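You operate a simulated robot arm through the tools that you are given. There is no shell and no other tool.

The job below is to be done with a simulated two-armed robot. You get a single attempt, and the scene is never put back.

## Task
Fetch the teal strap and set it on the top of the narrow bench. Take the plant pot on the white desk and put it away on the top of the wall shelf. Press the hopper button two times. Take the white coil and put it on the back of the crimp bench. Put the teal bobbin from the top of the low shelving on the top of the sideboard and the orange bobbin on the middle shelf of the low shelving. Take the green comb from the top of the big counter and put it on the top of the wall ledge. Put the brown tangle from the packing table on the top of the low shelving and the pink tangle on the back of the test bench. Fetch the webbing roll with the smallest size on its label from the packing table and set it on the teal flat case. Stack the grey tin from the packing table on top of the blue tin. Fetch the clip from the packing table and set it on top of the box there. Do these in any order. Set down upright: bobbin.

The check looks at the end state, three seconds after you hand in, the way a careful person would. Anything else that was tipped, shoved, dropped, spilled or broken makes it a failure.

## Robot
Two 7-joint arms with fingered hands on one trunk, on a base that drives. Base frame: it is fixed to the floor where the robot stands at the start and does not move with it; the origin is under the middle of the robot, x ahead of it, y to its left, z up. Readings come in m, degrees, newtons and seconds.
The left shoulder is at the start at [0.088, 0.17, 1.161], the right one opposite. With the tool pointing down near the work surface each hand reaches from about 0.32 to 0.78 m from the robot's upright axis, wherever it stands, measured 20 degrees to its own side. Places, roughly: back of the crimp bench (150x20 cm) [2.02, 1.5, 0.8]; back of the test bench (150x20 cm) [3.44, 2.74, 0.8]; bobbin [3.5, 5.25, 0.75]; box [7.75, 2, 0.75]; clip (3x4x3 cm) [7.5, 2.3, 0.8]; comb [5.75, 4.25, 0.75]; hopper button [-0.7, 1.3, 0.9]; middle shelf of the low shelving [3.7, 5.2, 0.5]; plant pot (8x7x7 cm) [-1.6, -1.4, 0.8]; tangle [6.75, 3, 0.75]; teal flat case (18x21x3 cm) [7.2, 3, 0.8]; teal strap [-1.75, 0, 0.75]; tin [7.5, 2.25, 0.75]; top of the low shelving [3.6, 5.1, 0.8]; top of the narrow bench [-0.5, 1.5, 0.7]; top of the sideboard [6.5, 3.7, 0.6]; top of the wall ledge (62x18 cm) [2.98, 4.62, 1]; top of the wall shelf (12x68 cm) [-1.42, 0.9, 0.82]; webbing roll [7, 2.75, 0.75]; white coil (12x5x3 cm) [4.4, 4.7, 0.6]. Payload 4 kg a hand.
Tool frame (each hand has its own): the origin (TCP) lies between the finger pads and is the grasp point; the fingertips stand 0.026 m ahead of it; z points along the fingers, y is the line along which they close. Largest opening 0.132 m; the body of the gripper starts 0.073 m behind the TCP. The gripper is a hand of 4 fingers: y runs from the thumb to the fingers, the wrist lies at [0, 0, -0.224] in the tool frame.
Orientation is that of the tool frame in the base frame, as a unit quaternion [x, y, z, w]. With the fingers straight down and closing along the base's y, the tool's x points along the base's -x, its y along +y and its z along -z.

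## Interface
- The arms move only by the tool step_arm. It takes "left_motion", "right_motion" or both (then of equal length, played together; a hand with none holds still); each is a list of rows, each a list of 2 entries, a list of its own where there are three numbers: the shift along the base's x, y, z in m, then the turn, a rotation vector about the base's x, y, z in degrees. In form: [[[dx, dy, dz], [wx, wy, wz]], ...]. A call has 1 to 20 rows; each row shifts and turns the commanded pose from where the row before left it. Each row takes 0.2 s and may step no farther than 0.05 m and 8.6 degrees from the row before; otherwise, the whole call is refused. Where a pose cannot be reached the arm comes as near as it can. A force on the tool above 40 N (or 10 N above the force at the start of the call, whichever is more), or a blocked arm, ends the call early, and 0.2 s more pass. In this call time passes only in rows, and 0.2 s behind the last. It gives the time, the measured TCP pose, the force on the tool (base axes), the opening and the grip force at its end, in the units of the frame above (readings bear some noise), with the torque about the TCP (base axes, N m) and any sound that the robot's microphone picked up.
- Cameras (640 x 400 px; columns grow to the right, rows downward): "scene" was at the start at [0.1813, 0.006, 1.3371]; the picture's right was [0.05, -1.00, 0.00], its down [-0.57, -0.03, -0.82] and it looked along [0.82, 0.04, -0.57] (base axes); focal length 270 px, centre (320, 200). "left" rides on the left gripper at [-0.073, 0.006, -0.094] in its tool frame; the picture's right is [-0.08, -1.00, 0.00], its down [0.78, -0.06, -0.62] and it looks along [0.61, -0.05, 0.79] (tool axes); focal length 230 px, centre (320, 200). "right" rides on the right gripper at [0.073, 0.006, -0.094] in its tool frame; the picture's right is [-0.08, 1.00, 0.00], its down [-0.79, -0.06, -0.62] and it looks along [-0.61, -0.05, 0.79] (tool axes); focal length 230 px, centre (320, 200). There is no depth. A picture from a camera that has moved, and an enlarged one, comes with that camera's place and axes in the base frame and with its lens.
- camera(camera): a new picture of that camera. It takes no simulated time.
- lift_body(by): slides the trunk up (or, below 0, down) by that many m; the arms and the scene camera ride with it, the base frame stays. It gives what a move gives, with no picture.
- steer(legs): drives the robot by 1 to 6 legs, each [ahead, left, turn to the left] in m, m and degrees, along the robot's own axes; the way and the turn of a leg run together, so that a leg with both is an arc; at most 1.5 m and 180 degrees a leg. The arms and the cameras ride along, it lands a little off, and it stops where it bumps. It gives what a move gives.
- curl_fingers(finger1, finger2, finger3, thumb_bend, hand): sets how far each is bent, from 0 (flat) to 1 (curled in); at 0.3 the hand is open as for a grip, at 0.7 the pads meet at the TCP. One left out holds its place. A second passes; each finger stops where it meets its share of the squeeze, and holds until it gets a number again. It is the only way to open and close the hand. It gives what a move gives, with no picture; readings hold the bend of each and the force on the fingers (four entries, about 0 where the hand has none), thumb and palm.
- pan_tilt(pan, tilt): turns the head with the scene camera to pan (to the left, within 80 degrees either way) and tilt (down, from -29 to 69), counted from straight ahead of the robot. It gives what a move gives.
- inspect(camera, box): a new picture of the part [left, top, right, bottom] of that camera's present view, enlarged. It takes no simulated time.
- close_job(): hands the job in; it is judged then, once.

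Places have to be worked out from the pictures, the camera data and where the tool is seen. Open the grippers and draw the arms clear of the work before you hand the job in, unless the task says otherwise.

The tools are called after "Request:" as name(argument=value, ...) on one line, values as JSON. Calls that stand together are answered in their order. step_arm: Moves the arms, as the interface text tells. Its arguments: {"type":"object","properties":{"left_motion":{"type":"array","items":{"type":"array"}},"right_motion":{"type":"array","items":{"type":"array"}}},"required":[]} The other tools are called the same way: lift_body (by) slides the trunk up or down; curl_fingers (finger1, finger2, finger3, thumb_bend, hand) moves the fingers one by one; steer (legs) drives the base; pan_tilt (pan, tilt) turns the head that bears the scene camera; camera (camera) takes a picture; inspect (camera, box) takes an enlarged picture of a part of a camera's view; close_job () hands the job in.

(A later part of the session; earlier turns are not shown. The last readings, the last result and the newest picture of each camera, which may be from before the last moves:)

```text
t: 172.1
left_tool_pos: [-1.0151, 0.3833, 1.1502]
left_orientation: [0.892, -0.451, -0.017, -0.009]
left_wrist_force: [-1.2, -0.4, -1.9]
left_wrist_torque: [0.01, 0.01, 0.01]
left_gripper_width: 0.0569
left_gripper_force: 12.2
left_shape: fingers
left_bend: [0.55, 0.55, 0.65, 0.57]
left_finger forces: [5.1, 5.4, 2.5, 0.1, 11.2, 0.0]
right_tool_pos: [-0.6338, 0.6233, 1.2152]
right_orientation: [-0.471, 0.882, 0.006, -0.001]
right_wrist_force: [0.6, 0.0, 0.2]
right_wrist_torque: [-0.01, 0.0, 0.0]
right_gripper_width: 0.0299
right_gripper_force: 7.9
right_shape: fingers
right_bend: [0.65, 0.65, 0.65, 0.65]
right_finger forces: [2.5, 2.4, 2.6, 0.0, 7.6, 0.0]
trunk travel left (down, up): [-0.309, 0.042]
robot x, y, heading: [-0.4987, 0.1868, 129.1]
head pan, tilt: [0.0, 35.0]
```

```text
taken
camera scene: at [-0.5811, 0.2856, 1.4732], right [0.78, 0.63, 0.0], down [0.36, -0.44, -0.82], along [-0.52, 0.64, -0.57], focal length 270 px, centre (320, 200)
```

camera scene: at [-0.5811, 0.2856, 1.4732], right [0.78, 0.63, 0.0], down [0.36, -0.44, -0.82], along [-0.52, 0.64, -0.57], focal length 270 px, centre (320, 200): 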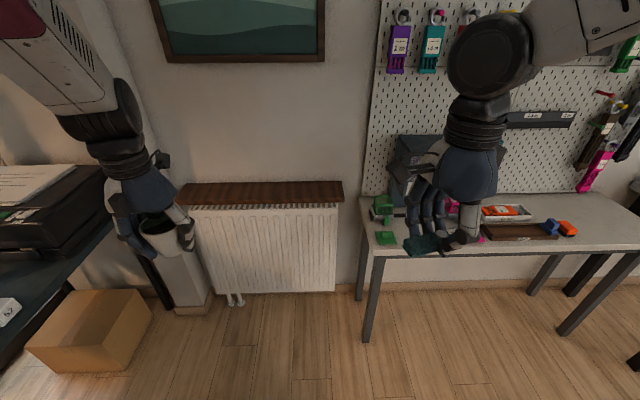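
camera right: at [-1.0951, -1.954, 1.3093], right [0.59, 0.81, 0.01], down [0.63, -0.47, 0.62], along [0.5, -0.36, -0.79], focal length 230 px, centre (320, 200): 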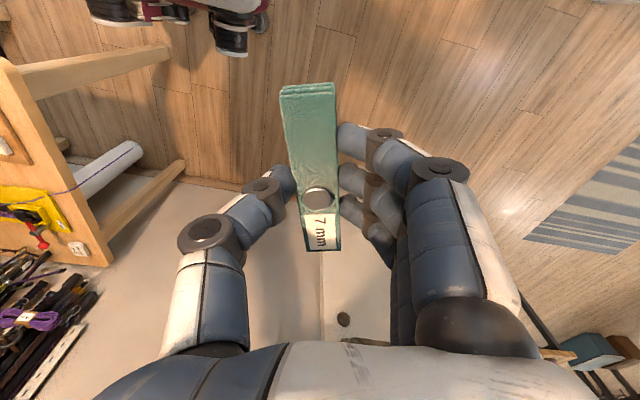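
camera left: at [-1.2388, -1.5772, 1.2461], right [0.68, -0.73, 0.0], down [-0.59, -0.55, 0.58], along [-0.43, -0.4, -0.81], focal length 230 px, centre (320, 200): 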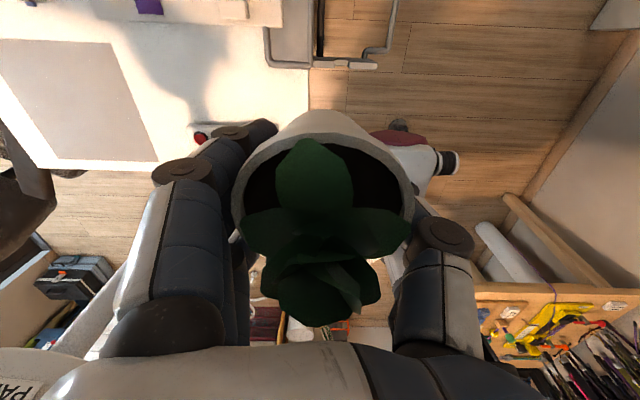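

The shelf top runs from about (-1.60, 0.62) to (-1.09, 1.07) along its front edge. So the wrist camera doesn't meet the wall, I rotate the left hand about 90° (thumb to the wall side) and check the pot stays level.

Request:
step_arm(left_motion=[[[0, 0, 0], [0, 0, 8]], [[0, 0, 0], [0, 0, 8]], [[0, 0, 0], [0, 0, 8]], [[0, 0, 0], [0, 0, 8]], [[0, 0, 0], [0, 0, 8]], [[0, 0, 0], [0, 0, 8]], [[0, 0, 0], [0, 0, 8]], [[0, 0, 0], [0, 0, 8]], [[0, 0, 0], [0, 0, 8]], [[0, 0, 0], [0, 0, 8]], [[0, 0, 0], [0, 0, 8]]])

Request:
camera(camera="scene")

Request:
camera(camera="left")

```text
t: 174.5
left_tool_pos: [-1.0207, 0.3776, 1.1514]
left_orientation: [0.949, 0.316, 0.008, -0.009]
left_wrist_force: [0.4, -0.3, -2.2]
left_wrist_torque: [0.02, 0.0, -0.02]
left_gripper_width: 0.0567
left_gripper_force: 11.6
left_shape: fingers
left_bend: [0.55, 0.55, 0.65, 0.57]
left_finger forces: [5.1, 5.4, 2.5, 0.0, 11.1, 0.1]
right_tool_pos: [-0.6347, 0.623, 1.2147]
right_orientation: [-0.471, 0.882, 0.006, -0.002]
right_wrist_force: [0.9, 0.1, -0.3]
right_wrist_torque: [-0.01, 0.01, 0.02]
right_gripper_width: 0.0301
right_gripper_force: 7.3
right_shape: fingers
right_bend: [0.65, 0.65, 0.65, 0.65]
right_finger forces: [2.5, 2.5, 2.5, 0.0, 7.6, 0.0]
trunk travel left (down, up): [-0.309, 0.042]
robot x, y, heading: [-0.5001, 0.1818, 129.4]
head pan, tilt: [0.0, 35.0]
```

```text
taken
camera scene: at [-0.581, 0.2855, 1.4733], right [0.78, 0.63, 0.0], down [0.36, -0.44, -0.82], along [-0.52, 0.64, -0.57], focal length 270 px, centre (320, 200)
```

scene: 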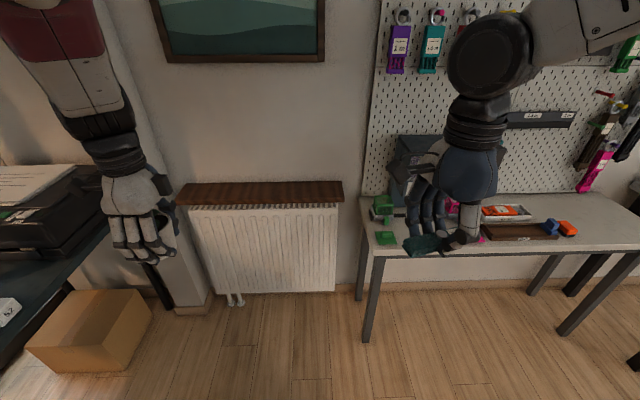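

```text
taken
camera left: at [-1.0755, 0.3292, 1.2432], right [-0.66, 0.75, 0.01], down [0.59, 0.51, 0.63], along [0.47, 0.42, -0.77], focal length 230 px, centre (320, 200)
```

left: 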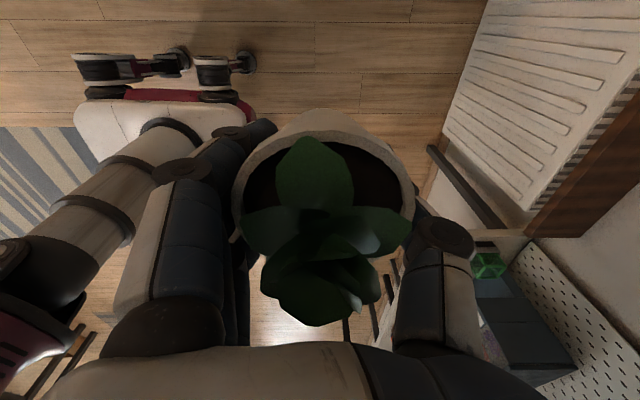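

The pot is level and the hand is turned. I drive up to the shelf.

Request:
steer(legs=[[0.42, 0.1, 0]])

Request:
camera(camera="scene")

Request:
camera(camera="left")

```text
t: 177.2
left_tool_pos: [-1.3623, 0.6459, 1.1469]
left_orientation: [0.949, 0.314, 0.008, -0.003]
left_wrist_force: [-0.4, 0.7, -1.6]
left_wrist_torque: [0.01, -0.02, 0.01]
left_gripper_width: 0.0567
left_gripper_force: 12.1
left_shape: fingers
left_bend: [0.55, 0.55, 0.65, 0.57]
left_finger forces: [5.2, 5.3, 2.5, 0.1, 11.1, 0.0]
right_tool_pos: [-0.9756, 0.8898, 1.2164]
right_orientation: [-0.469, 0.883, 0.006, -0.002]
right_wrist_force: [-0.4, 0.3, -0.3]
right_wrist_torque: [0.0, 0.0, 0.0]
right_gripper_width: 0.03
right_gripper_force: 7.1
right_shape: fingers
right_bend: [0.65, 0.65, 0.65, 0.65]
right_finger forces: [2.4, 2.6, 2.6, 0.0, 7.5, 0.1]
trunk travel left (down, up): [-0.309, 0.042]
robot x, y, heading: [-0.8396, 0.4493, 128.9]
head pan, tilt: [0.0, 35.0]
```

```text
taken
camera scene: at [-0.9241, 0.5528, 1.4732], right [0.78, 0.63, 0.0], down [0.36, -0.45, -0.82], along [-0.51, 0.64, -0.57], focal length 270 px, centre (320, 200)
```

scene: 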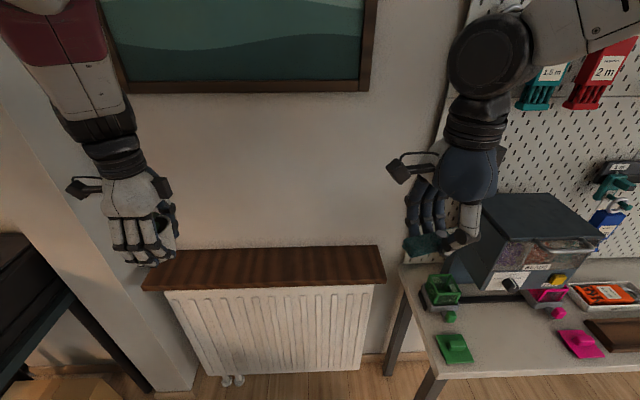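

```text
taken
camera left: at [-1.4187, 0.5977, 1.2391], right [-0.66, 0.75, 0.0], down [0.59, 0.51, 0.63], along [0.48, 0.41, -0.78], focal length 230 px, centre (320, 200)
```

left: 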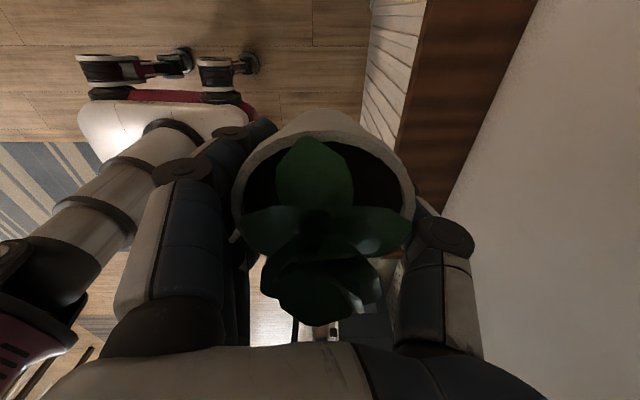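

The shelf is right ahead. I draw the right hand back a bit, edge 8 cm closer, and move the pot over the shelf at height.

Request:
step_arm(right_motion=[[[0.021, -0.026, 0], [0, 0, 0]], [[0.021, -0.026, 0], [0, 0, 0]], [[0.021, -0.026, 0], [0, 0, 0]]])

Request:
steer(legs=[[0.08, 0, 0]])

Request:
step_arm(left_motion=[[[0.007, 0.042, 0], [0, 0, 0]], [[0.006, 0.042, 0], [0, 0, 0]], [[0.006, 0.042, 0], [0, 0, 0]], [[0.006, 0.042, 0], [0, 0, 0]]])

Request:
camera(camera="left")

Request:
camera(camera="scene")

```text
t: 178.0
left_tool_pos: [-1.3603, 0.6453, 1.1471]
left_orientation: [0.948, 0.317, 0.011, -0.005]
left_wrist_force: [0.5, 0.4, -1.8]
left_wrist_torque: [0.02, 0.01, 0.02]
left_gripper_width: 0.0569
left_gripper_force: 11.9
left_shape: fingers
left_bend: [0.55, 0.55, 0.65, 0.57]
left_finger forces: [5.2, 5.4, 2.5, 0.1, 11.1, 0.0]
right_tool_pos: [-0.9101, 0.8124, 1.2168]
right_orientation: [-0.469, 0.883, 0.006, -0.003]
right_wrist_force: [0.2, -0.1, -0.2]
right_wrist_torque: [-0.01, 0.03, 0.0]
right_gripper_width: 0.0296
right_gripper_force: 7.7
right_shape: fingers
right_bend: [0.65, 0.65, 0.65, 0.65]
right_finger forces: [2.4, 2.5, 2.6, 0.0, 7.7, 0.1]
trunk travel left (down, up): [-0.309, 0.042]
robot x, y, heading: [-0.843, 0.4514, 128.8]
head pan, tilt: [0.0, 35.0]
```

```text
t: 179.0
left_tool_pos: [-1.4117, 0.7094, 1.1462]
left_orientation: [0.949, 0.316, 0.011, -0.004]
left_wrist_force: [-0.5, 0.2, -2.3]
left_wrist_torque: [-0.04, -0.02, 0.01]
left_gripper_width: 0.057
left_gripper_force: 12.5
left_shape: fingers
left_bend: [0.55, 0.55, 0.65, 0.57]
left_finger forces: [5.2, 5.3, 2.5, 0.0, 11.2, 0.0]
right_tool_pos: [-0.9625, 0.8748, 1.217]
right_orientation: [-0.469, 0.883, 0.005, -0.002]
right_wrist_force: [-0.5, -0.1, -0.5]
right_wrist_torque: [-0.01, -0.03, -0.02]
right_gripper_width: 0.0299
right_gripper_force: 7.6
right_shape: fingers
right_bend: [0.65, 0.65, 0.65, 0.65]
right_finger forces: [2.4, 2.4, 2.6, 0.0, 7.6, 0.0]
trunk travel left (down, up): [-0.309, 0.042]
robot x, y, heading: [-0.8926, 0.5129, 128.6]
head pan, tilt: [0.0, 35.0]
```

```text
t: 180.0
left_tool_pos: [-1.4095, 0.8692, 1.1545]
left_orientation: [0.939, 0.342, 0.034, -0.019]
left_wrist_force: [0.3, 0.4, -1.1]
left_wrist_torque: [-0.01, -0.01, 0.01]
left_gripper_width: 0.0568
left_gripper_force: 12.1
left_shape: fingers
left_bend: [0.55, 0.55, 0.65, 0.57]
left_finger forces: [5.3, 5.4, 2.2, 0.0, 11.2, 0.0]
right_tool_pos: [-0.9616, 0.8763, 1.2159]
right_orientation: [-0.469, 0.883, 0.005, -0.003]
right_wrist_force: [0.7, 1.6, 0.0]
right_wrist_torque: [-0.01, -0.03, -0.04]
right_gripper_width: 0.0299
right_gripper_force: 7.7
right_shape: fingers
right_bend: [0.65, 0.65, 0.65, 0.65]
right_finger forces: [2.4, 2.5, 2.6, 0.1, 7.7, 0.0]
trunk travel left (down, up): [-0.309, 0.042]
robot x, y, heading: [-0.8939, 0.5138, 128.9]
head pan, tilt: [0.0, 35.0]
```

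```text
taken
camera left: at [-1.4661, 0.8127, 1.2417], right [-0.7, 0.71, 0.01], down [0.53, 0.51, 0.68], along [0.48, 0.48, -0.74], focal length 230 px, centre (320, 200)
```

left: 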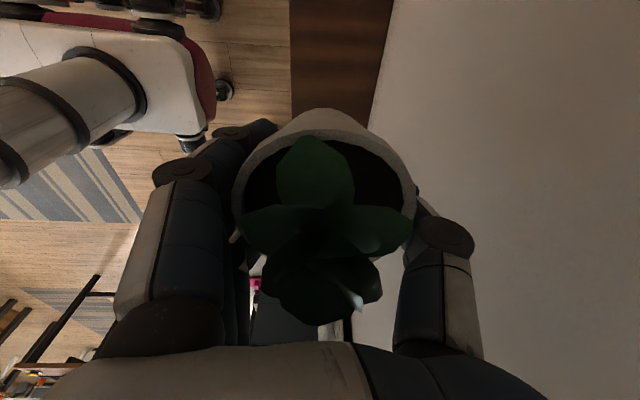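

```text
taken
camera scene: at [-0.9742, 0.6159, 1.4731], right [0.78, 0.63, 0.0], down [0.36, -0.45, -0.82], along [-0.51, 0.64, -0.57], focal length 270 px, centre (320, 200)
```

scene: 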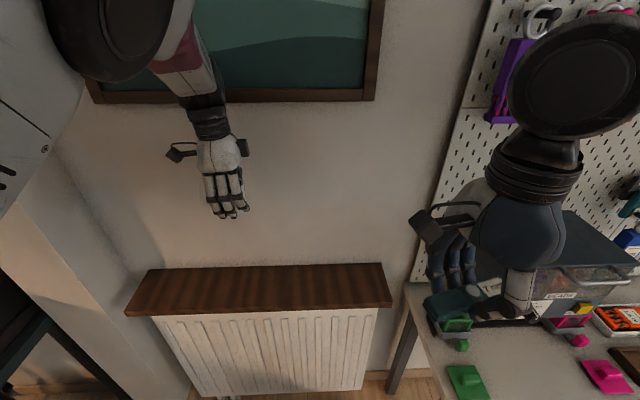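

The pot is over the shelf. I level the hand, pull back 1.5 cm from the wall, and descend to just above the shelf for a check.

Request:
step_arm(left_motion=[[[0.005, -0.006, -0.03], [-1.7, 1.5, 0]], [[0.005, -0.006, -0.04], [-1.7, 1.4, 0]], [[0, 0, -0.04], [0, 0, 0]], [[0, 0, -0.04], [0, 0, 0]]])

Request:
camera(camera="left")

Request:
camera(camera="scene")

```text
t: 181.2
left_tool_pos: [-1.4035, 0.8548, 1.0075]
left_orientation: [0.937, 0.35, -0.003, 0.003]
left_wrist_force: [-0.3, -0.2, -2.6]
left_wrist_torque: [-0.02, 0.0, -0.01]
left_gripper_width: 0.057
left_gripper_force: 12.2
left_shape: fingers
left_bend: [0.55, 0.55, 0.65, 0.57]
left_finger forces: [5.3, 5.3, 2.2, 0.1, 11.2, 0.0]
right_tool_pos: [-0.9615, 0.8738, 1.2161]
right_orientation: [-0.469, 0.883, 0.005, -0.002]
right_wrist_force: [-0.2, -0.2, -0.3]
right_wrist_torque: [0.02, 0.03, 0.01]
right_gripper_width: 0.03
right_gripper_force: 7.8
right_shape: fingers
right_bend: [0.65, 0.65, 0.65, 0.65]
right_finger forces: [2.5, 2.5, 2.5, 0.0, 7.6, 0.1]
trunk travel left (down, up): [-0.309, 0.042]
robot x, y, heading: [-0.8922, 0.5116, 128.5]
head pan, tilt: [0.0, 35.0]
stopped in row 4 (left hand): the arm was blocked; the commanded pose is now the measured one
```

```text
taken
camera left: at [-1.455, 0.8046, 1.101], right [-0.71, 0.7, 0.0], down [0.55, 0.57, 0.61], along [0.43, 0.43, -0.79], focal length 230 px, centre (320, 200)
```

left: 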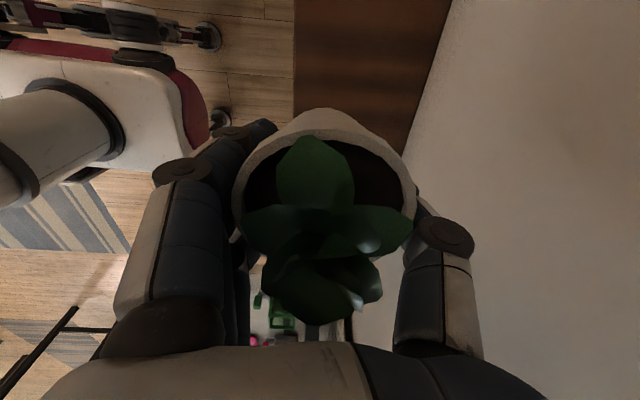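

```text
taken
camera scene: at [-0.9734, 0.6142, 1.4733], right [0.78, 0.63, 0.0], down [0.36, -0.45, -0.82], along [-0.51, 0.64, -0.57], focal length 270 px, centre (320, 200)
```

scene: 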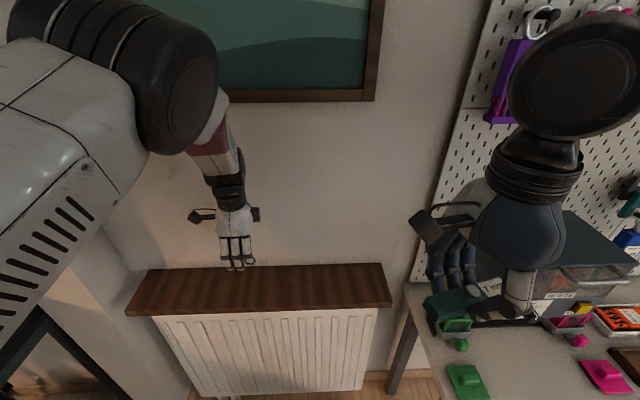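

The arm reported being blocked although the wrist force is tiny; perhaps the hand body brushes the wall. I draw it 1 cm from the wall, then lower via the trunk instead.

Request:
step_arm(left_motion=[[[0.0065, -0.0076, 0], [0, 0, 0]]])

Request:
lift_body(by=-0.05)

Request:
camera(camera="left")

```text
t: 181.6
left_tool_pos: [-1.4006, 0.8456, 1.0065]
left_orientation: [0.935, 0.355, -0.002, 0.003]
left_wrist_force: [0.9, -0.2, -1.7]
left_wrist_torque: [0.01, 0.01, 0.05]
left_gripper_width: 0.0567
left_gripper_force: 11.7
left_shape: fingers
left_bend: [0.55, 0.55, 0.65, 0.57]
left_finger forces: [5.3, 5.3, 2.1, 0.0, 11.1, 0.0]
right_tool_pos: [-0.962, 0.8747, 1.2169]
right_orientation: [-0.469, 0.883, 0.006, -0.003]
right_wrist_force: [-0.2, 0.5, 0.0]
right_wrist_torque: [-0.01, 0.01, -0.06]
right_gripper_width: 0.0297
right_gripper_force: 8.0
right_shape: fingers
right_bend: [0.65, 0.65, 0.65, 0.65]
right_finger forces: [2.6, 2.5, 2.5, 0.1, 7.5, 0.0]
trunk travel left (down, up): [-0.309, 0.042]
robot x, y, heading: [-0.8941, 0.5151, 128.7]
head pan, tilt: [0.0, 35.0]
```

```text
t: 182.6
left_tool_pos: [-1.4135, 0.8368, 0.9593]
left_orientation: [0.927, 0.376, 0.013, -0.002]
left_wrist_force: [0.7, -0.8, -1.1]
left_wrist_torque: [0.03, -0.06, 0.02]
left_gripper_width: 0.057
left_gripper_force: 11.6
left_shape: fingers
left_bend: [0.55, 0.55, 0.65, 0.57]
left_finger forces: [5.3, 5.4, 2.2, 0.0, 11.2, 0.0]
right_tool_pos: [-0.9623, 0.8747, 1.1649]
right_orientation: [-0.467, 0.884, 0.005, -0.003]
right_wrist_force: [0.4, 0.4, -0.2]
right_wrist_torque: [0.01, 0.02, -0.03]
right_gripper_width: 0.0302
right_gripper_force: 7.5
right_shape: fingers
right_bend: [0.65, 0.65, 0.65, 0.65]
right_finger forces: [2.4, 2.5, 2.6, 0.0, 7.6, 0.0]
trunk travel left (down, up): [-0.259, 0.092]
robot x, y, heading: [-0.8911, 0.5101, 128.7]
head pan, tilt: [0.0, 35.0]
```

```text
taken
camera left: at [-1.4637, 0.7825, 1.0502], right [-0.75, 0.66, -0.01], down [0.51, 0.58, 0.64], along [0.43, 0.47, -0.77], focal length 230 px, centre (320, 200)
```

left: 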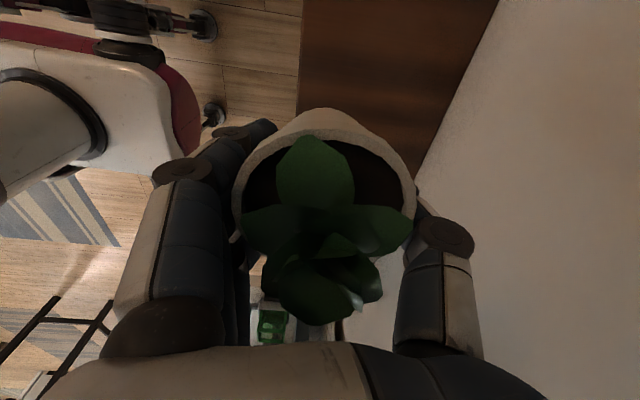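

The hand twists slightly as the trunk lowers, so something touches the left arm. I look at the elbow.

Request:
pan_tilt(pan=35, tilt=20)

Request:
camera(camera="scene")

Request:
camera(camera="right")

```text
t: 183.6
left_tool_pos: [-1.4133, 0.8378, 0.9578]
left_orientation: [0.927, 0.375, 0.013, -0.002]
left_wrist_force: [0.4, -0.1, -1.9]
left_wrist_torque: [0.01, -0.01, 0.01]
left_gripper_width: 0.0571
left_gripper_force: 11.9
left_shape: fingers
left_bend: [0.55, 0.55, 0.65, 0.57]
left_finger forces: [5.4, 5.3, 2.2, 0.0, 11.1, 0.1]
right_tool_pos: [-0.9625, 0.8749, 1.1659]
right_orientation: [-0.469, 0.883, 0.005, -0.002]
right_wrist_force: [0.4, -0.6, -0.9]
right_wrist_torque: [0.01, 0.02, 0.01]
right_gripper_width: 0.0301
right_gripper_force: 7.7
right_shape: fingers
right_bend: [0.65, 0.65, 0.65, 0.65]
right_finger forces: [2.5, 2.6, 2.6, 0.0, 7.6, 0.0]
trunk travel left (down, up): [-0.259, 0.092]
robot x, y, heading: [-0.8928, 0.5133, 128.7]
head pan, tilt: [35.0, 20.0]
```

```text
taken
camera scene: at [-1.0128, 0.5784, 1.4463], right [0.28, 0.96, 0.0], down [0.33, -0.1, -0.94], along [-0.9, 0.26, -0.34], focal length 270 px, centre (320, 200)
```

scene: 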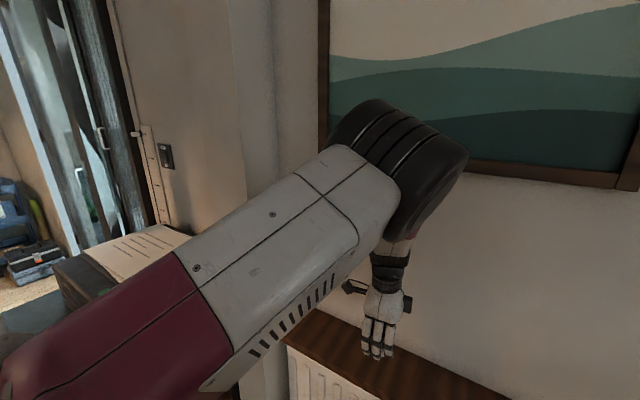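

```text
taken
camera right: at [-1.0061, 0.8172, 1.2598], right [-0.78, 0.62, 0.01], down [0.5, 0.61, 0.62], along [0.38, 0.49, -0.79], focal length 230 px, centre (320, 200)
```

right: 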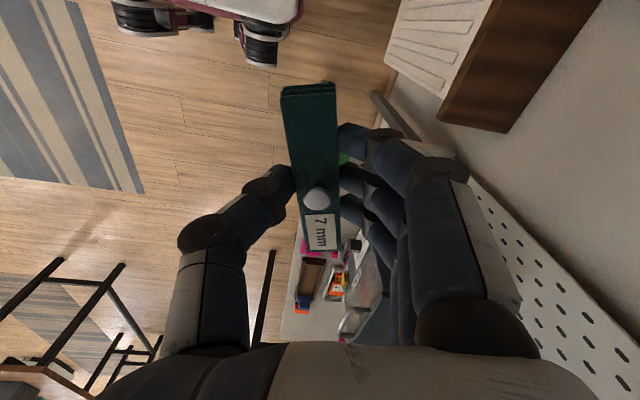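

The elbow is near the picture and the arm is quite folded. I raise the trunk slightly, back off 8 cm so the arm works more extended, and re-extend over the shelf.

Request:
steer(legs=[[-0.09, 0, 0]])

Request:
step_arm(left_motion=[[[-0.0125, 0.0165, 0], [0, 0, 0]], [[-0.0125, 0.0165, 0], [0, 0, 0]], [[-0.0125, 0.0165, 0], [-0.4, 0.6, 0]], [[-0.0125, 0.0165, 0], [-0.4, 0.6, 0]]])

Request:
camera(camera="left")

Request:
camera(camera="scene")

```text
t: 184.7
left_tool_pos: [-1.3581, 0.7702, 0.9593]
left_orientation: [0.927, 0.375, 0.013, -0.003]
left_wrist_force: [0.4, -0.9, -1.8]
left_wrist_torque: [0.0, -0.03, -0.01]
left_gripper_width: 0.0572
left_gripper_force: 11.8
left_shape: fingers
left_bend: [0.55, 0.55, 0.65, 0.57]
left_finger forces: [5.2, 5.4, 2.1, 0.1, 11.1, 0.0]
right_tool_pos: [-0.9078, 0.805, 1.1666]
right_orientation: [-0.469, 0.883, 0.006, -0.002]
right_wrist_force: [0.2, 0.8, -0.6]
right_wrist_torque: [0.0, 0.0, 0.01]
right_gripper_width: 0.0299
right_gripper_force: 7.7
right_shape: fingers
right_bend: [0.65, 0.65, 0.65, 0.65]
right_finger forces: [2.5, 2.5, 2.6, 0.0, 7.6, 0.1]
trunk travel left (down, up): [-0.259, 0.092]
robot x, y, heading: [-0.8369, 0.4457, 128.6]
head pan, tilt: [35.0, 20.0]
```

```text
t: 185.7
left_tool_pos: [-1.4065, 0.8373, 0.9588]
left_orientation: [0.927, 0.375, 0.001, 0.001]
left_wrist_force: [0.6, 0.1, -1.1]
left_wrist_torque: [0.03, -0.06, -0.01]
left_gripper_width: 0.0567
left_gripper_force: 11.8
left_shape: fingers
left_bend: [0.56, 0.55, 0.65, 0.57]
left_finger forces: [5.2, 5.4, 2.2, 0.0, 11.0, 0.0]
right_tool_pos: [-0.9074, 0.8057, 1.1651]
right_orientation: [-0.469, 0.883, 0.005, -0.002]
right_wrist_force: [-0.6, -0.4, -1.1]
right_wrist_torque: [-0.01, 0.0, -0.03]
right_gripper_width: 0.03
right_gripper_force: 7.9
right_shape: fingers
right_bend: [0.65, 0.65, 0.65, 0.65]
right_finger forces: [2.5, 2.5, 2.7, 0.0, 7.5, 0.0]
trunk travel left (down, up): [-0.259, 0.092]
robot x, y, heading: [-0.835, 0.4455, 128.8]
head pan, tilt: [35.0, 20.0]
```

```text
taken
camera left: at [-1.456, 0.7834, 1.0523], right [-0.75, 0.66, 0.0], down [0.52, 0.59, 0.62], along [0.41, 0.46, -0.79], focal length 230 px, centre (320, 200)
```

left: 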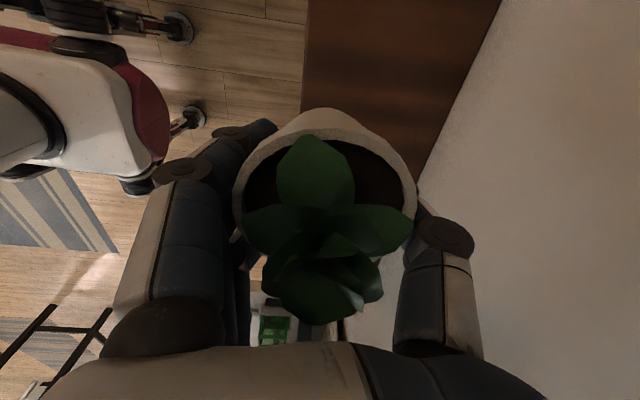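

```text
taken
camera scene: at [-0.9577, 0.51, 1.4463], right [0.28, 0.96, 0.0], down [0.33, -0.1, -0.94], along [-0.9, 0.26, -0.34], focal length 270 px, centre (320, 200)
```

scene: 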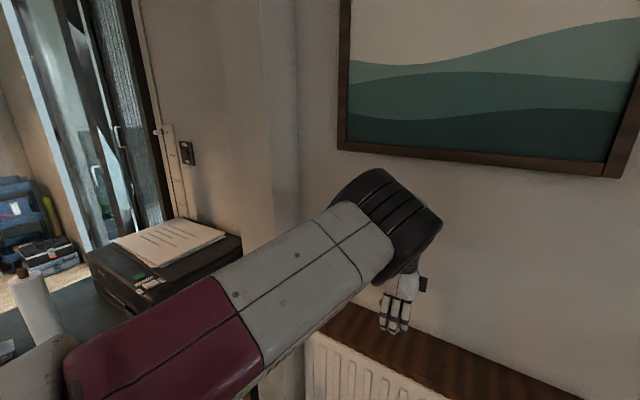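

Projecting straight down in the left camera, the pot is only about 1.5 cm inside the shelf's front edge. I move 3.3 cm toward the wall and start descending.

Request:
step_arm(left_motion=[[[-0.0105, 0.0125, 0], [0, 0, 0]], [[-0.0105, 0.0125, 0], [0, 0, 0]], [[0, 0, -0.015], [0, 0, 0]], [[0, 0, -0.015], [0, 0, 0]]])

Request:
camera(camera="left")

Request:
camera(camera="scene")

```text
t: 186.7
left_tool_pos: [-1.4287, 0.8614, 0.9283]
left_orientation: [0.927, 0.374, 0.001, 0.0]
left_wrist_force: [-0.1, 0.1, -2.8]
left_wrist_torque: [0.04, -0.01, 0.0]
left_gripper_width: 0.0568
left_gripper_force: 11.7
left_shape: fingers
left_bend: [0.56, 0.55, 0.65, 0.57]
left_finger forces: [5.2, 5.2, 1.8, 0.1, 10.9, 0.1]
right_tool_pos: [-0.9078, 0.8061, 1.165]
right_orientation: [-0.469, 0.883, 0.006, -0.002]
right_wrist_force: [0.2, -0.7, -0.2]
right_wrist_torque: [-0.02, 0.03, 0.03]
right_gripper_width: 0.0299
right_gripper_force: 7.5
right_shape: fingers
right_bend: [0.65, 0.65, 0.65, 0.65]
right_finger forces: [2.5, 2.5, 2.6, 0.0, 7.7, 0.0]
trunk travel left (down, up): [-0.259, 0.092]
robot x, y, heading: [-0.8375, 0.4439, 128.7]
head pan, tilt: [35.0, 20.0]
```

```text
taken
camera left: at [-1.4777, 0.8075, 1.0216], right [-0.75, 0.66, 0.0], down [0.52, 0.59, 0.62], along [0.41, 0.46, -0.79], focal length 230 px, centre (320, 200)
```

left: 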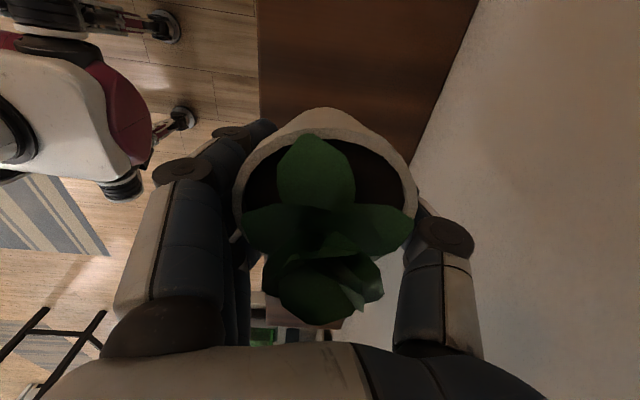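

```text
taken
camera scene: at [-0.958, 0.5099, 1.4462], right [0.28, 0.96, 0.0], down [0.33, -0.1, -0.94], along [-0.9, 0.26, -0.34], focal length 270 px, centre (320, 200)
```

scene: 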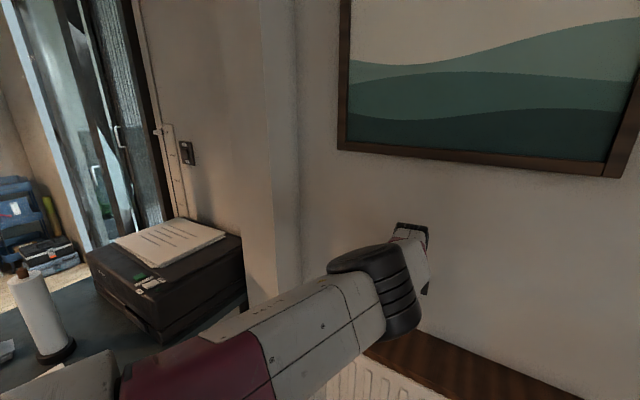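

The pot is now about 4.7 cm inside the front edge, with clearance to the wall. I descend in small steps until contact.

Request:
step_arm(left_motion=[[[0, 0, -0.01], [0, 0, 0]], [[0, 0, -0.008], [0, 0, 0]], [[0, 0, -0.006], [0, 0, 0]]])

Request:
camera(camera="left")

```text
t: 187.5
left_tool_pos: [-1.4288, 0.8615, 0.9044]
left_orientation: [0.927, 0.374, 0.0, 0.0]
left_wrist_force: [0.3, 0.7, -2.0]
left_wrist_torque: [0.04, 0.0, -0.02]
left_gripper_width: 0.0571
left_gripper_force: 11.4
left_shape: fingers
left_bend: [0.56, 0.55, 0.65, 0.57]
left_finger forces: [5.1, 5.3, 1.9, 0.0, 10.8, 0.0]
right_tool_pos: [-0.9067, 0.8064, 1.1662]
right_orientation: [-0.469, 0.883, 0.005, -0.002]
right_wrist_force: [0.0, -0.3, -0.1]
right_wrist_torque: [-0.01, 0.0, -0.03]
right_gripper_width: 0.0299
right_gripper_force: 7.8
right_shape: fingers
right_bend: [0.65, 0.65, 0.65, 0.65]
right_finger forces: [2.5, 2.5, 2.5, 0.0, 7.6, 0.0]
trunk travel left (down, up): [-0.259, 0.092]
robot x, y, heading: [-0.838, 0.4463, 128.9]
head pan, tilt: [35.0, 20.0]
```

```text
taken
camera left: at [-1.4781, 0.8072, 0.9983], right [-0.75, 0.66, 0.0], down [0.52, 0.59, 0.62], along [0.41, 0.46, -0.79], focal length 230 px, centre (320, 200)
```

left: 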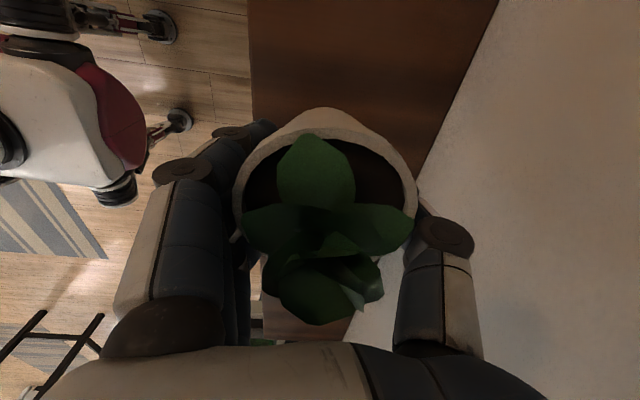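

No contact yet at 0.904; by the apparent shelf width its top is about 0.853, so contact should be imminent. I continue in fine steps.

Request:
step_arm(left_motion=[[[0, 0, -0.004], [0, 0, 0]], [[0, 0, -0.004], [0, 0, 0]], [[0, 0, -0.004], [0, 0, 0]]])

```text
t: 188.3
left_tool_pos: [-1.4289, 0.8596, 0.8924]
left_orientation: [0.928, 0.374, 0.0, -0.001]
left_wrist_force: [0.5, 0.0, -1.8]
left_wrist_torque: [0.02, 0.03, -0.05]
left_gripper_width: 0.0568
left_gripper_force: 11.7
left_shape: fingers
left_bend: [0.56, 0.55, 0.65, 0.57]
left_finger forces: [5.2, 5.2, 1.8, 0.0, 10.7, 0.1]
right_tool_pos: [-0.9072, 0.805, 1.1654]
right_orientation: [-0.469, 0.883, 0.005, -0.002]
right_wrist_force: [-0.4, 0.1, -0.1]
right_wrist_torque: [0.03, 0.0, -0.04]
right_gripper_width: 0.0296
right_gripper_force: 7.7
right_shape: fingers
right_bend: [0.65, 0.65, 0.65, 0.65]
right_finger forces: [2.5, 2.5, 2.5, 0.1, 7.7, 0.0]
trunk travel left (down, up): [-0.259, 0.092]
robot x, y, heading: [-0.8349, 0.4415, 129.1]
head pan, tilt: [35.0, 20.0]
```

Still no contact at 0.892. I continue downward slowly.

Request:
step_arm(left_motion=[[[0, 0, -0.004], [0, 0, 0]], [[0, 0, -0.004], [0, 0, 0]], [[0, 0, -0.004], [0, 0, 0]]])

Request:
camera(camera="left")

```text
t: 189.1
left_tool_pos: [-1.4246, 0.8592, 0.881]
left_orientation: [0.927, 0.375, 0.001, -0.002]
left_wrist_force: [0.7, -0.1, -2.1]
left_wrist_torque: [-0.02, -0.01, -0.02]
left_gripper_width: 0.0569
left_gripper_force: 11.3
left_shape: fingers
left_bend: [0.56, 0.55, 0.65, 0.57]
left_finger forces: [5.2, 5.1, 1.7, 0.1, 10.9, 0.0]
left hand out of reach, approached as far as the arm can: row 1
right_tool_pos: [-0.9064, 0.8059, 1.1665]
right_orientation: [-0.469, 0.883, 0.005, -0.002]
right_wrist_force: [0.5, 0.9, -0.2]
right_wrist_torque: [0.01, -0.01, -0.02]
right_gripper_width: 0.0299
right_gripper_force: 7.4
right_shape: fingers
right_bend: [0.65, 0.65, 0.65, 0.65]
right_finger forces: [2.5, 2.5, 2.6, 0.0, 7.6, 0.0]
trunk travel left (down, up): [-0.259, 0.092]
robot x, y, heading: [-0.8347, 0.4425, 128.8]
head pan, tilt: [35.0, 20.0]
```

```text
taken
camera left: at [-1.4726, 0.8053, 0.9755], right [-0.75, 0.66, 0.0], down [0.52, 0.59, 0.62], along [0.41, 0.46, -0.79], focal length 230 px, centre (320, 200)
```

left: 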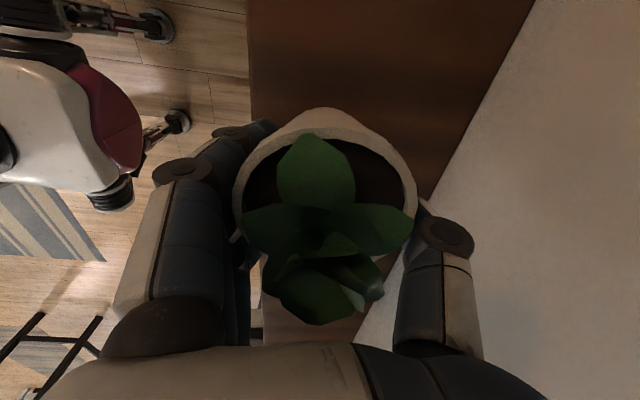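

Arm near its reach limit with no contact yet. I lower the trunk 1.2 cm to carry on down.

Request:
lift_body(by=-0.012)

```text
t: 189.7
left_tool_pos: [-1.4243, 0.8604, 0.8711]
left_orientation: [0.928, 0.374, 0.0, 0.0]
left_wrist_force: [0.2, 0.0, -1.7]
left_wrist_torque: [0.03, 0.0, -0.01]
left_gripper_width: 0.0569
left_gripper_force: 11.0
left_shape: fingers
left_bend: [0.56, 0.55, 0.65, 0.57]
left_finger forces: [5.2, 5.2, 1.7, 0.0, 10.8, 0.0]
right_tool_pos: [-0.9078, 0.8054, 1.155]
right_orientation: [-0.468, 0.884, 0.006, -0.002]
right_wrist_force: [-0.5, 0.6, 0.2]
right_wrist_torque: [0.0, 0.0, 0.03]
right_gripper_width: 0.0295
right_gripper_force: 7.4
right_shape: fingers
right_bend: [0.65, 0.65, 0.65, 0.65]
right_finger forces: [2.5, 2.4, 2.7, 0.0, 7.6, 0.0]
trunk travel left (down, up): [-0.247, 0.104]
robot x, y, heading: [-0.8349, 0.4454, 128.6]
head pan, tilt: [35.0, 20.0]
```

Pose held well; still no contact at 0.871. I lower the trunk a further 6 mm at a time.

Request:
lift_body(by=-0.006)

Request:
camera(camera="left")

Request:
pan_tilt(pan=20, tilt=45)

Request:
camera(camera="scene")

```text
t: 190.2
left_tool_pos: [-1.4257, 0.8613, 0.8643]
left_orientation: [0.927, 0.375, 0.001, 0.0]
left_wrist_force: [0.1, 0.7, -1.9]
left_wrist_torque: [0.01, -0.01, 0.01]
left_gripper_width: 0.057
left_gripper_force: 11.8
left_shape: fingers
left_bend: [0.56, 0.55, 0.65, 0.57]
left_finger forces: [5.2, 5.2, 1.7, 0.0, 10.8, 0.1]
right_tool_pos: [-0.9066, 0.8055, 1.1488]
right_orientation: [-0.468, 0.884, 0.006, -0.002]
right_wrist_force: [0.5, -0.5, 0.0]
right_wrist_torque: [-0.06, 0.05, 0.02]
right_gripper_width: 0.03
right_gripper_force: 7.3
right_shape: fingers
right_bend: [0.65, 0.65, 0.65, 0.65]
right_finger forces: [2.6, 2.5, 2.5, 0.1, 7.6, 0.0]
trunk travel left (down, up): [-0.241, 0.11]
robot x, y, heading: [-0.8381, 0.4438, 128.7]
head pan, tilt: [35.0, 20.0]
```

```text
taken
camera left: at [-1.4738, 0.8063, 0.9573], right [-0.75, 0.66, 0.0], down [0.52, 0.59, 0.62], along [0.41, 0.46, -0.79], focal length 230 px, centre (320, 200)
```

left: 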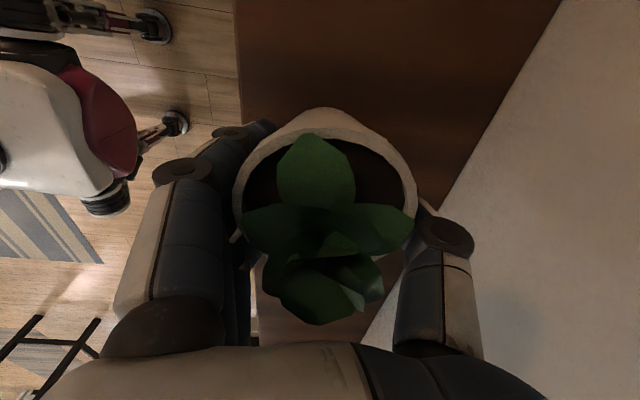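

```text
t: 191.1
left_tool_pos: [-1.4246, 0.8599, 0.8633]
left_orientation: [0.927, 0.375, 0.001, 0.0]
left_wrist_force: [-0.2, -0.5, -2.6]
left_wrist_torque: [0.02, -0.02, 0.03]
left_gripper_width: 0.0569
left_gripper_force: 11.3
left_shape: fingers
left_bend: [0.56, 0.55, 0.65, 0.57]
left_finger forces: [5.1, 5.1, 1.7, 0.0, 10.8, 0.1]
right_tool_pos: [-0.9077, 0.8064, 1.149]
right_orientation: [-0.468, 0.884, 0.004, -0.001]
right_wrist_force: [0.4, -0.1, -0.2]
right_wrist_torque: [-0.01, 0.01, -0.03]
right_gripper_width: 0.0298
right_gripper_force: 7.6
right_shape: fingers
right_bend: [0.65, 0.65, 0.65, 0.65]
right_finger forces: [2.5, 2.5, 2.6, 0.0, 7.6, 0.0]
trunk travel left (down, up): [-0.241, 0.11]
robot x, y, heading: [-0.8356, 0.4445, 128.6]
head pan, tilt: [20.0, 45.0]
```

```text
taken
camera scene: at [-0.9415, 0.5304, 1.3893], right [0.52, 0.86, 0.0], down [0.6, -0.37, -0.71], along [-0.61, 0.37, -0.71], focal length 270 px, centre (320, 200)
```

scene: 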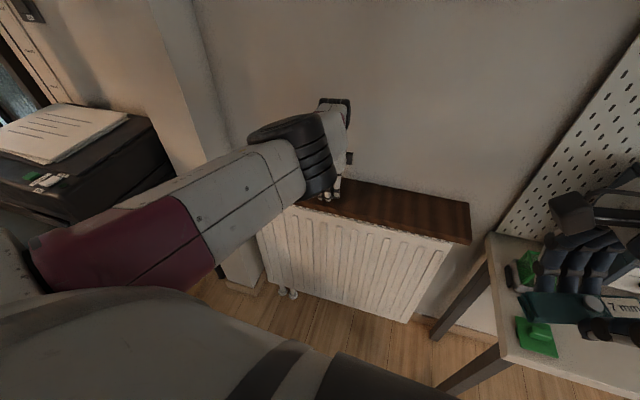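

Still no contact; the pot bottom may be nearer the TCP than I assumed. I continue lowering in 5 mm steps.

Request:
lift_body(by=-0.006)

Request:
lift_body(by=-0.005)

```text
t: 191.7
left_tool_pos: [-1.4248, 0.8604, 0.8601]
left_orientation: [0.927, 0.375, 0.001, 0.0]
left_wrist_force: [1.6, 0.5, 10.2]
left_wrist_torque: [-0.22, -0.11, 0.02]
left_gripper_width: 0.0566
left_gripper_force: 13.0
left_shape: fingers
left_bend: [0.57, 0.56, 0.66, 0.58]
left_finger forces: [5.9, 6.1, 2.0, 0.0, 12.3, 0.0]
right_tool_pos: [-0.906, 0.8058, 1.1434]
right_orientation: [-0.469, 0.883, 0.006, -0.002]
right_wrist_force: [-0.9, -0.1, -0.8]
right_wrist_torque: [-0.03, 0.01, 0.04]
right_gripper_width: 0.0301
right_gripper_force: 7.7
right_shape: fingers
right_bend: [0.65, 0.65, 0.65, 0.65]
right_finger forces: [2.5, 2.5, 2.6, 0.1, 7.7, 0.1]
trunk travel left (down, up): [-0.235, 0.116]
robot x, y, heading: [-0.8383, 0.444, 128.9]
head pan, tilt: [20.0, 45.0]
```

```text
t: 192.2
left_tool_pos: [-1.4239, 0.8593, 0.8568]
left_orientation: [0.927, 0.374, -0.001, -0.003]
left_wrist_force: [0.9, 1.2, 30.5]
left_wrist_torque: [-0.61, -0.18, -0.04]
left_gripper_width: 0.0566
left_gripper_force: 20.3
left_shape: fingers
left_bend: [0.58, 0.58, 0.66, 0.58]
left_finger forces: [12.0, 12.1, 1.9, 0.0, 13.6, 0.0]
right_tool_pos: [-0.905, 0.8053, 1.1382]
right_orientation: [-0.469, 0.883, 0.006, -0.002]
right_wrist_force: [-0.1, 0.4, -0.3]
right_wrist_torque: [0.0, -0.01, 0.02]
right_gripper_width: 0.0302
right_gripper_force: 7.3
right_shape: fingers
right_bend: [0.65, 0.65, 0.65, 0.65]
right_finger forces: [2.5, 2.5, 2.6, 0.1, 7.6, 0.0]
trunk travel left (down, up): [-0.23, 0.121]
robot x, y, heading: [-0.8336, 0.4428, 128.7]
head pan, tilt: [20.0, 45.0]
```

Contact at about 0.861. I ease the pressure off, then open the hand gently.

Request:
lift_body(by=0.004)

Request:
curl_fingers(hand="left", finger1=0.5, finger2=0.5, finger3=0.5, thumb_bend=0.52)

Request:
camera(camera="left")

```text
t: 192.7
left_tool_pos: [-1.4249, 0.8603, 0.8569]
left_orientation: [0.927, 0.375, 0.001, -0.001]
left_wrist_force: [0.1, 2.6, 16.5]
left_wrist_torque: [-0.05, 0.09, -0.06]
left_gripper_width: 0.0567
left_gripper_force: 13.2
left_shape: fingers
left_bend: [0.58, 0.58, 0.67, 0.58]
left_finger forces: [5.6, 5.2, 1.6, 0.0, 14.0, 0.0]
right_tool_pos: [-0.9072, 0.806, 1.1415]
right_orientation: [-0.467, 0.884, 0.006, -0.003]
right_wrist_force: [0.7, -0.5, 0.3]
right_wrist_torque: [-0.01, -0.04, 0.01]
right_gripper_width: 0.0299
right_gripper_force: 7.6
right_shape: fingers
right_bend: [0.65, 0.65, 0.65, 0.65]
right_finger forces: [2.5, 2.5, 2.6, 0.0, 7.6, 0.1]
trunk travel left (down, up): [-0.234, 0.117]
robot x, y, heading: [-0.8352, 0.4434, 128.6]
head pan, tilt: [20.0, 45.0]
```

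```text
t: 193.7
left_tool_pos: [-1.4246, 0.8601, 0.8573]
left_orientation: [0.927, 0.375, 0.001, -0.002]
left_wrist_force: [0.5, 2.6, 16.2]
left_wrist_torque: [0.12, 0.12, -0.1]
left_gripper_width: 0.0627
left_gripper_force: 7.9
left_shape: fingers
left_bend: [0.53, 0.53, 0.5, 0.52]
left_finger forces: [3.9, 3.5, 0.1, 0.0, 9.2, 0.0]
right_tool_pos: [-0.9064, 0.8051, 1.1414]
right_orientation: [-0.469, 0.883, 0.006, -0.002]
right_wrist_force: [0.0, 0.3, 1.3]
right_wrist_torque: [0.01, -0.01, -0.01]
right_gripper_width: 0.0296
right_gripper_force: 7.5
right_shape: fingers
right_bend: [0.65, 0.65, 0.65, 0.65]
right_finger forces: [2.6, 2.5, 2.6, 0.0, 7.5, 0.1]
trunk travel left (down, up): [-0.234, 0.117]
robot x, y, heading: [-0.8383, 0.4416, 128.5]
head pan, tilt: [20.0, 45.0]
```

```text
taken
camera left: at [-1.4726, 0.8061, 0.9511], right [-0.75, 0.66, 0.0], down [0.52, 0.59, 0.62], along [0.41, 0.46, -0.79], focal length 230 px, centre (320, 200)
```

left: 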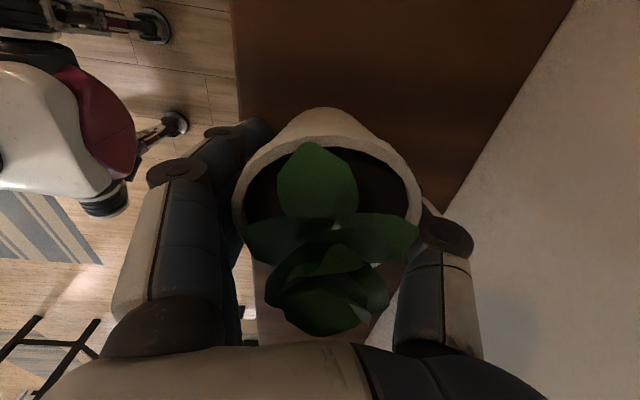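

The fingers still touch lightly; I open them further.

Request:
curl_fingers(hand="left", finger1=0.42, finger2=0.42, finger3=0.42, thumb_bend=0.42)

Request:
camera(camera="left")

```text
t: 194.7
left_tool_pos: [-1.4251, 0.8602, 0.8559]
left_orientation: [0.927, 0.376, 0.0, -0.001]
left_wrist_force: [0.6, 0.0, 1.8]
left_wrist_torque: [0.06, 0.05, 0.0]
left_gripper_width: 0.0957
left_gripper_force: 1.2
left_shape: fingers
left_bend: [0.42, 0.42, 0.42, 0.42]
left_finger forces: [0.0, 0.0, 0.1, 0.0, 1.9, 0.0]
right_tool_pos: [-0.9069, 0.8051, 1.1413]
right_orientation: [-0.469, 0.883, 0.006, -0.002]
right_wrist_force: [0.4, -0.4, -1.3]
right_wrist_torque: [0.0, 0.0, 0.03]
right_gripper_width: 0.0299
right_gripper_force: 7.6
right_shape: fingers
right_bend: [0.65, 0.65, 0.65, 0.65]
right_finger forces: [2.5, 2.5, 2.6, 0.0, 7.7, 0.1]
trunk travel left (down, up): [-0.234, 0.117]
robot x, y, heading: [-0.8354, 0.4475, 129.0]
head pan, tilt: [20.0, 45.0]
```

```text
taken
camera left: at [-1.4735, 0.806, 0.9495], right [-0.75, 0.66, 0.0], down [0.52, 0.59, 0.62], along [0.41, 0.46, -0.79], focal length 230 px, centre (320, 200)
```

left: 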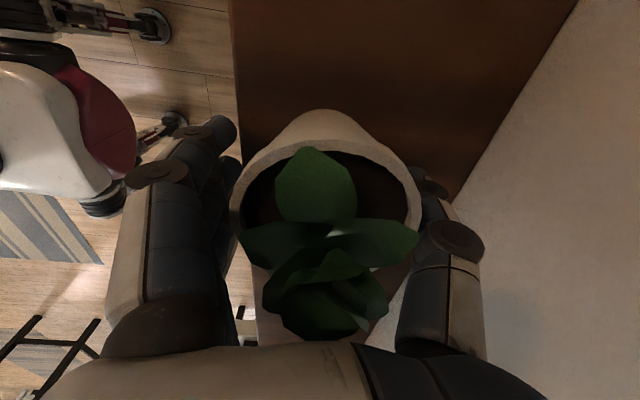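

The pot is standing free. I raise the hand straight up, first a little, to confirm the pot stays.

Request:
lift_body(by=0.03)

Request:
camera(camera="left")

```text
t: 195.5
left_tool_pos: [-1.4238, 0.8589, 0.8874]
left_orientation: [0.927, 0.374, 0.001, -0.003]
left_wrist_force: [-0.2, -0.1, -0.4]
left_wrist_torque: [-0.04, -0.03, -0.01]
left_gripper_width: 0.0964
left_gripper_force: 0.1
left_shape: fingers
left_bend: [0.42, 0.42, 0.42, 0.42]
left_finger forces: [0.0, 0.0, 0.0, 0.0, 0.0, 0.0]
right_tool_pos: [-0.9074, 0.8068, 1.1705]
right_orientation: [-0.469, 0.883, 0.005, -0.001]
right_wrist_force: [-0.3, 0.5, 0.7]
right_wrist_torque: [-0.03, -0.01, -0.01]
right_gripper_width: 0.0299
right_gripper_force: 7.9
right_shape: fingers
right_bend: [0.65, 0.65, 0.65, 0.65]
right_finger forces: [2.5, 2.5, 2.6, 0.0, 7.6, 0.0]
trunk travel left (down, up): [-0.264, 0.087]
robot x, y, heading: [-0.8363, 0.4388, 128.7]
head pan, tilt: [20.0, 45.0]
```

```text
taken
camera left: at [-1.4728, 0.8055, 0.9808], right [-0.75, 0.66, 0.0], down [0.52, 0.58, 0.62], along [0.41, 0.46, -0.78], focal length 230 px, centre (320, 200)
```

left: 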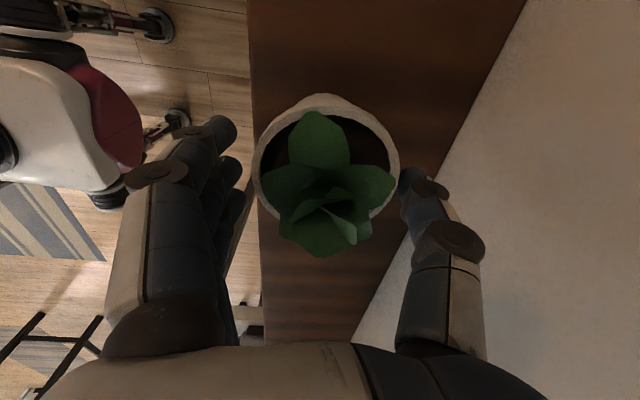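

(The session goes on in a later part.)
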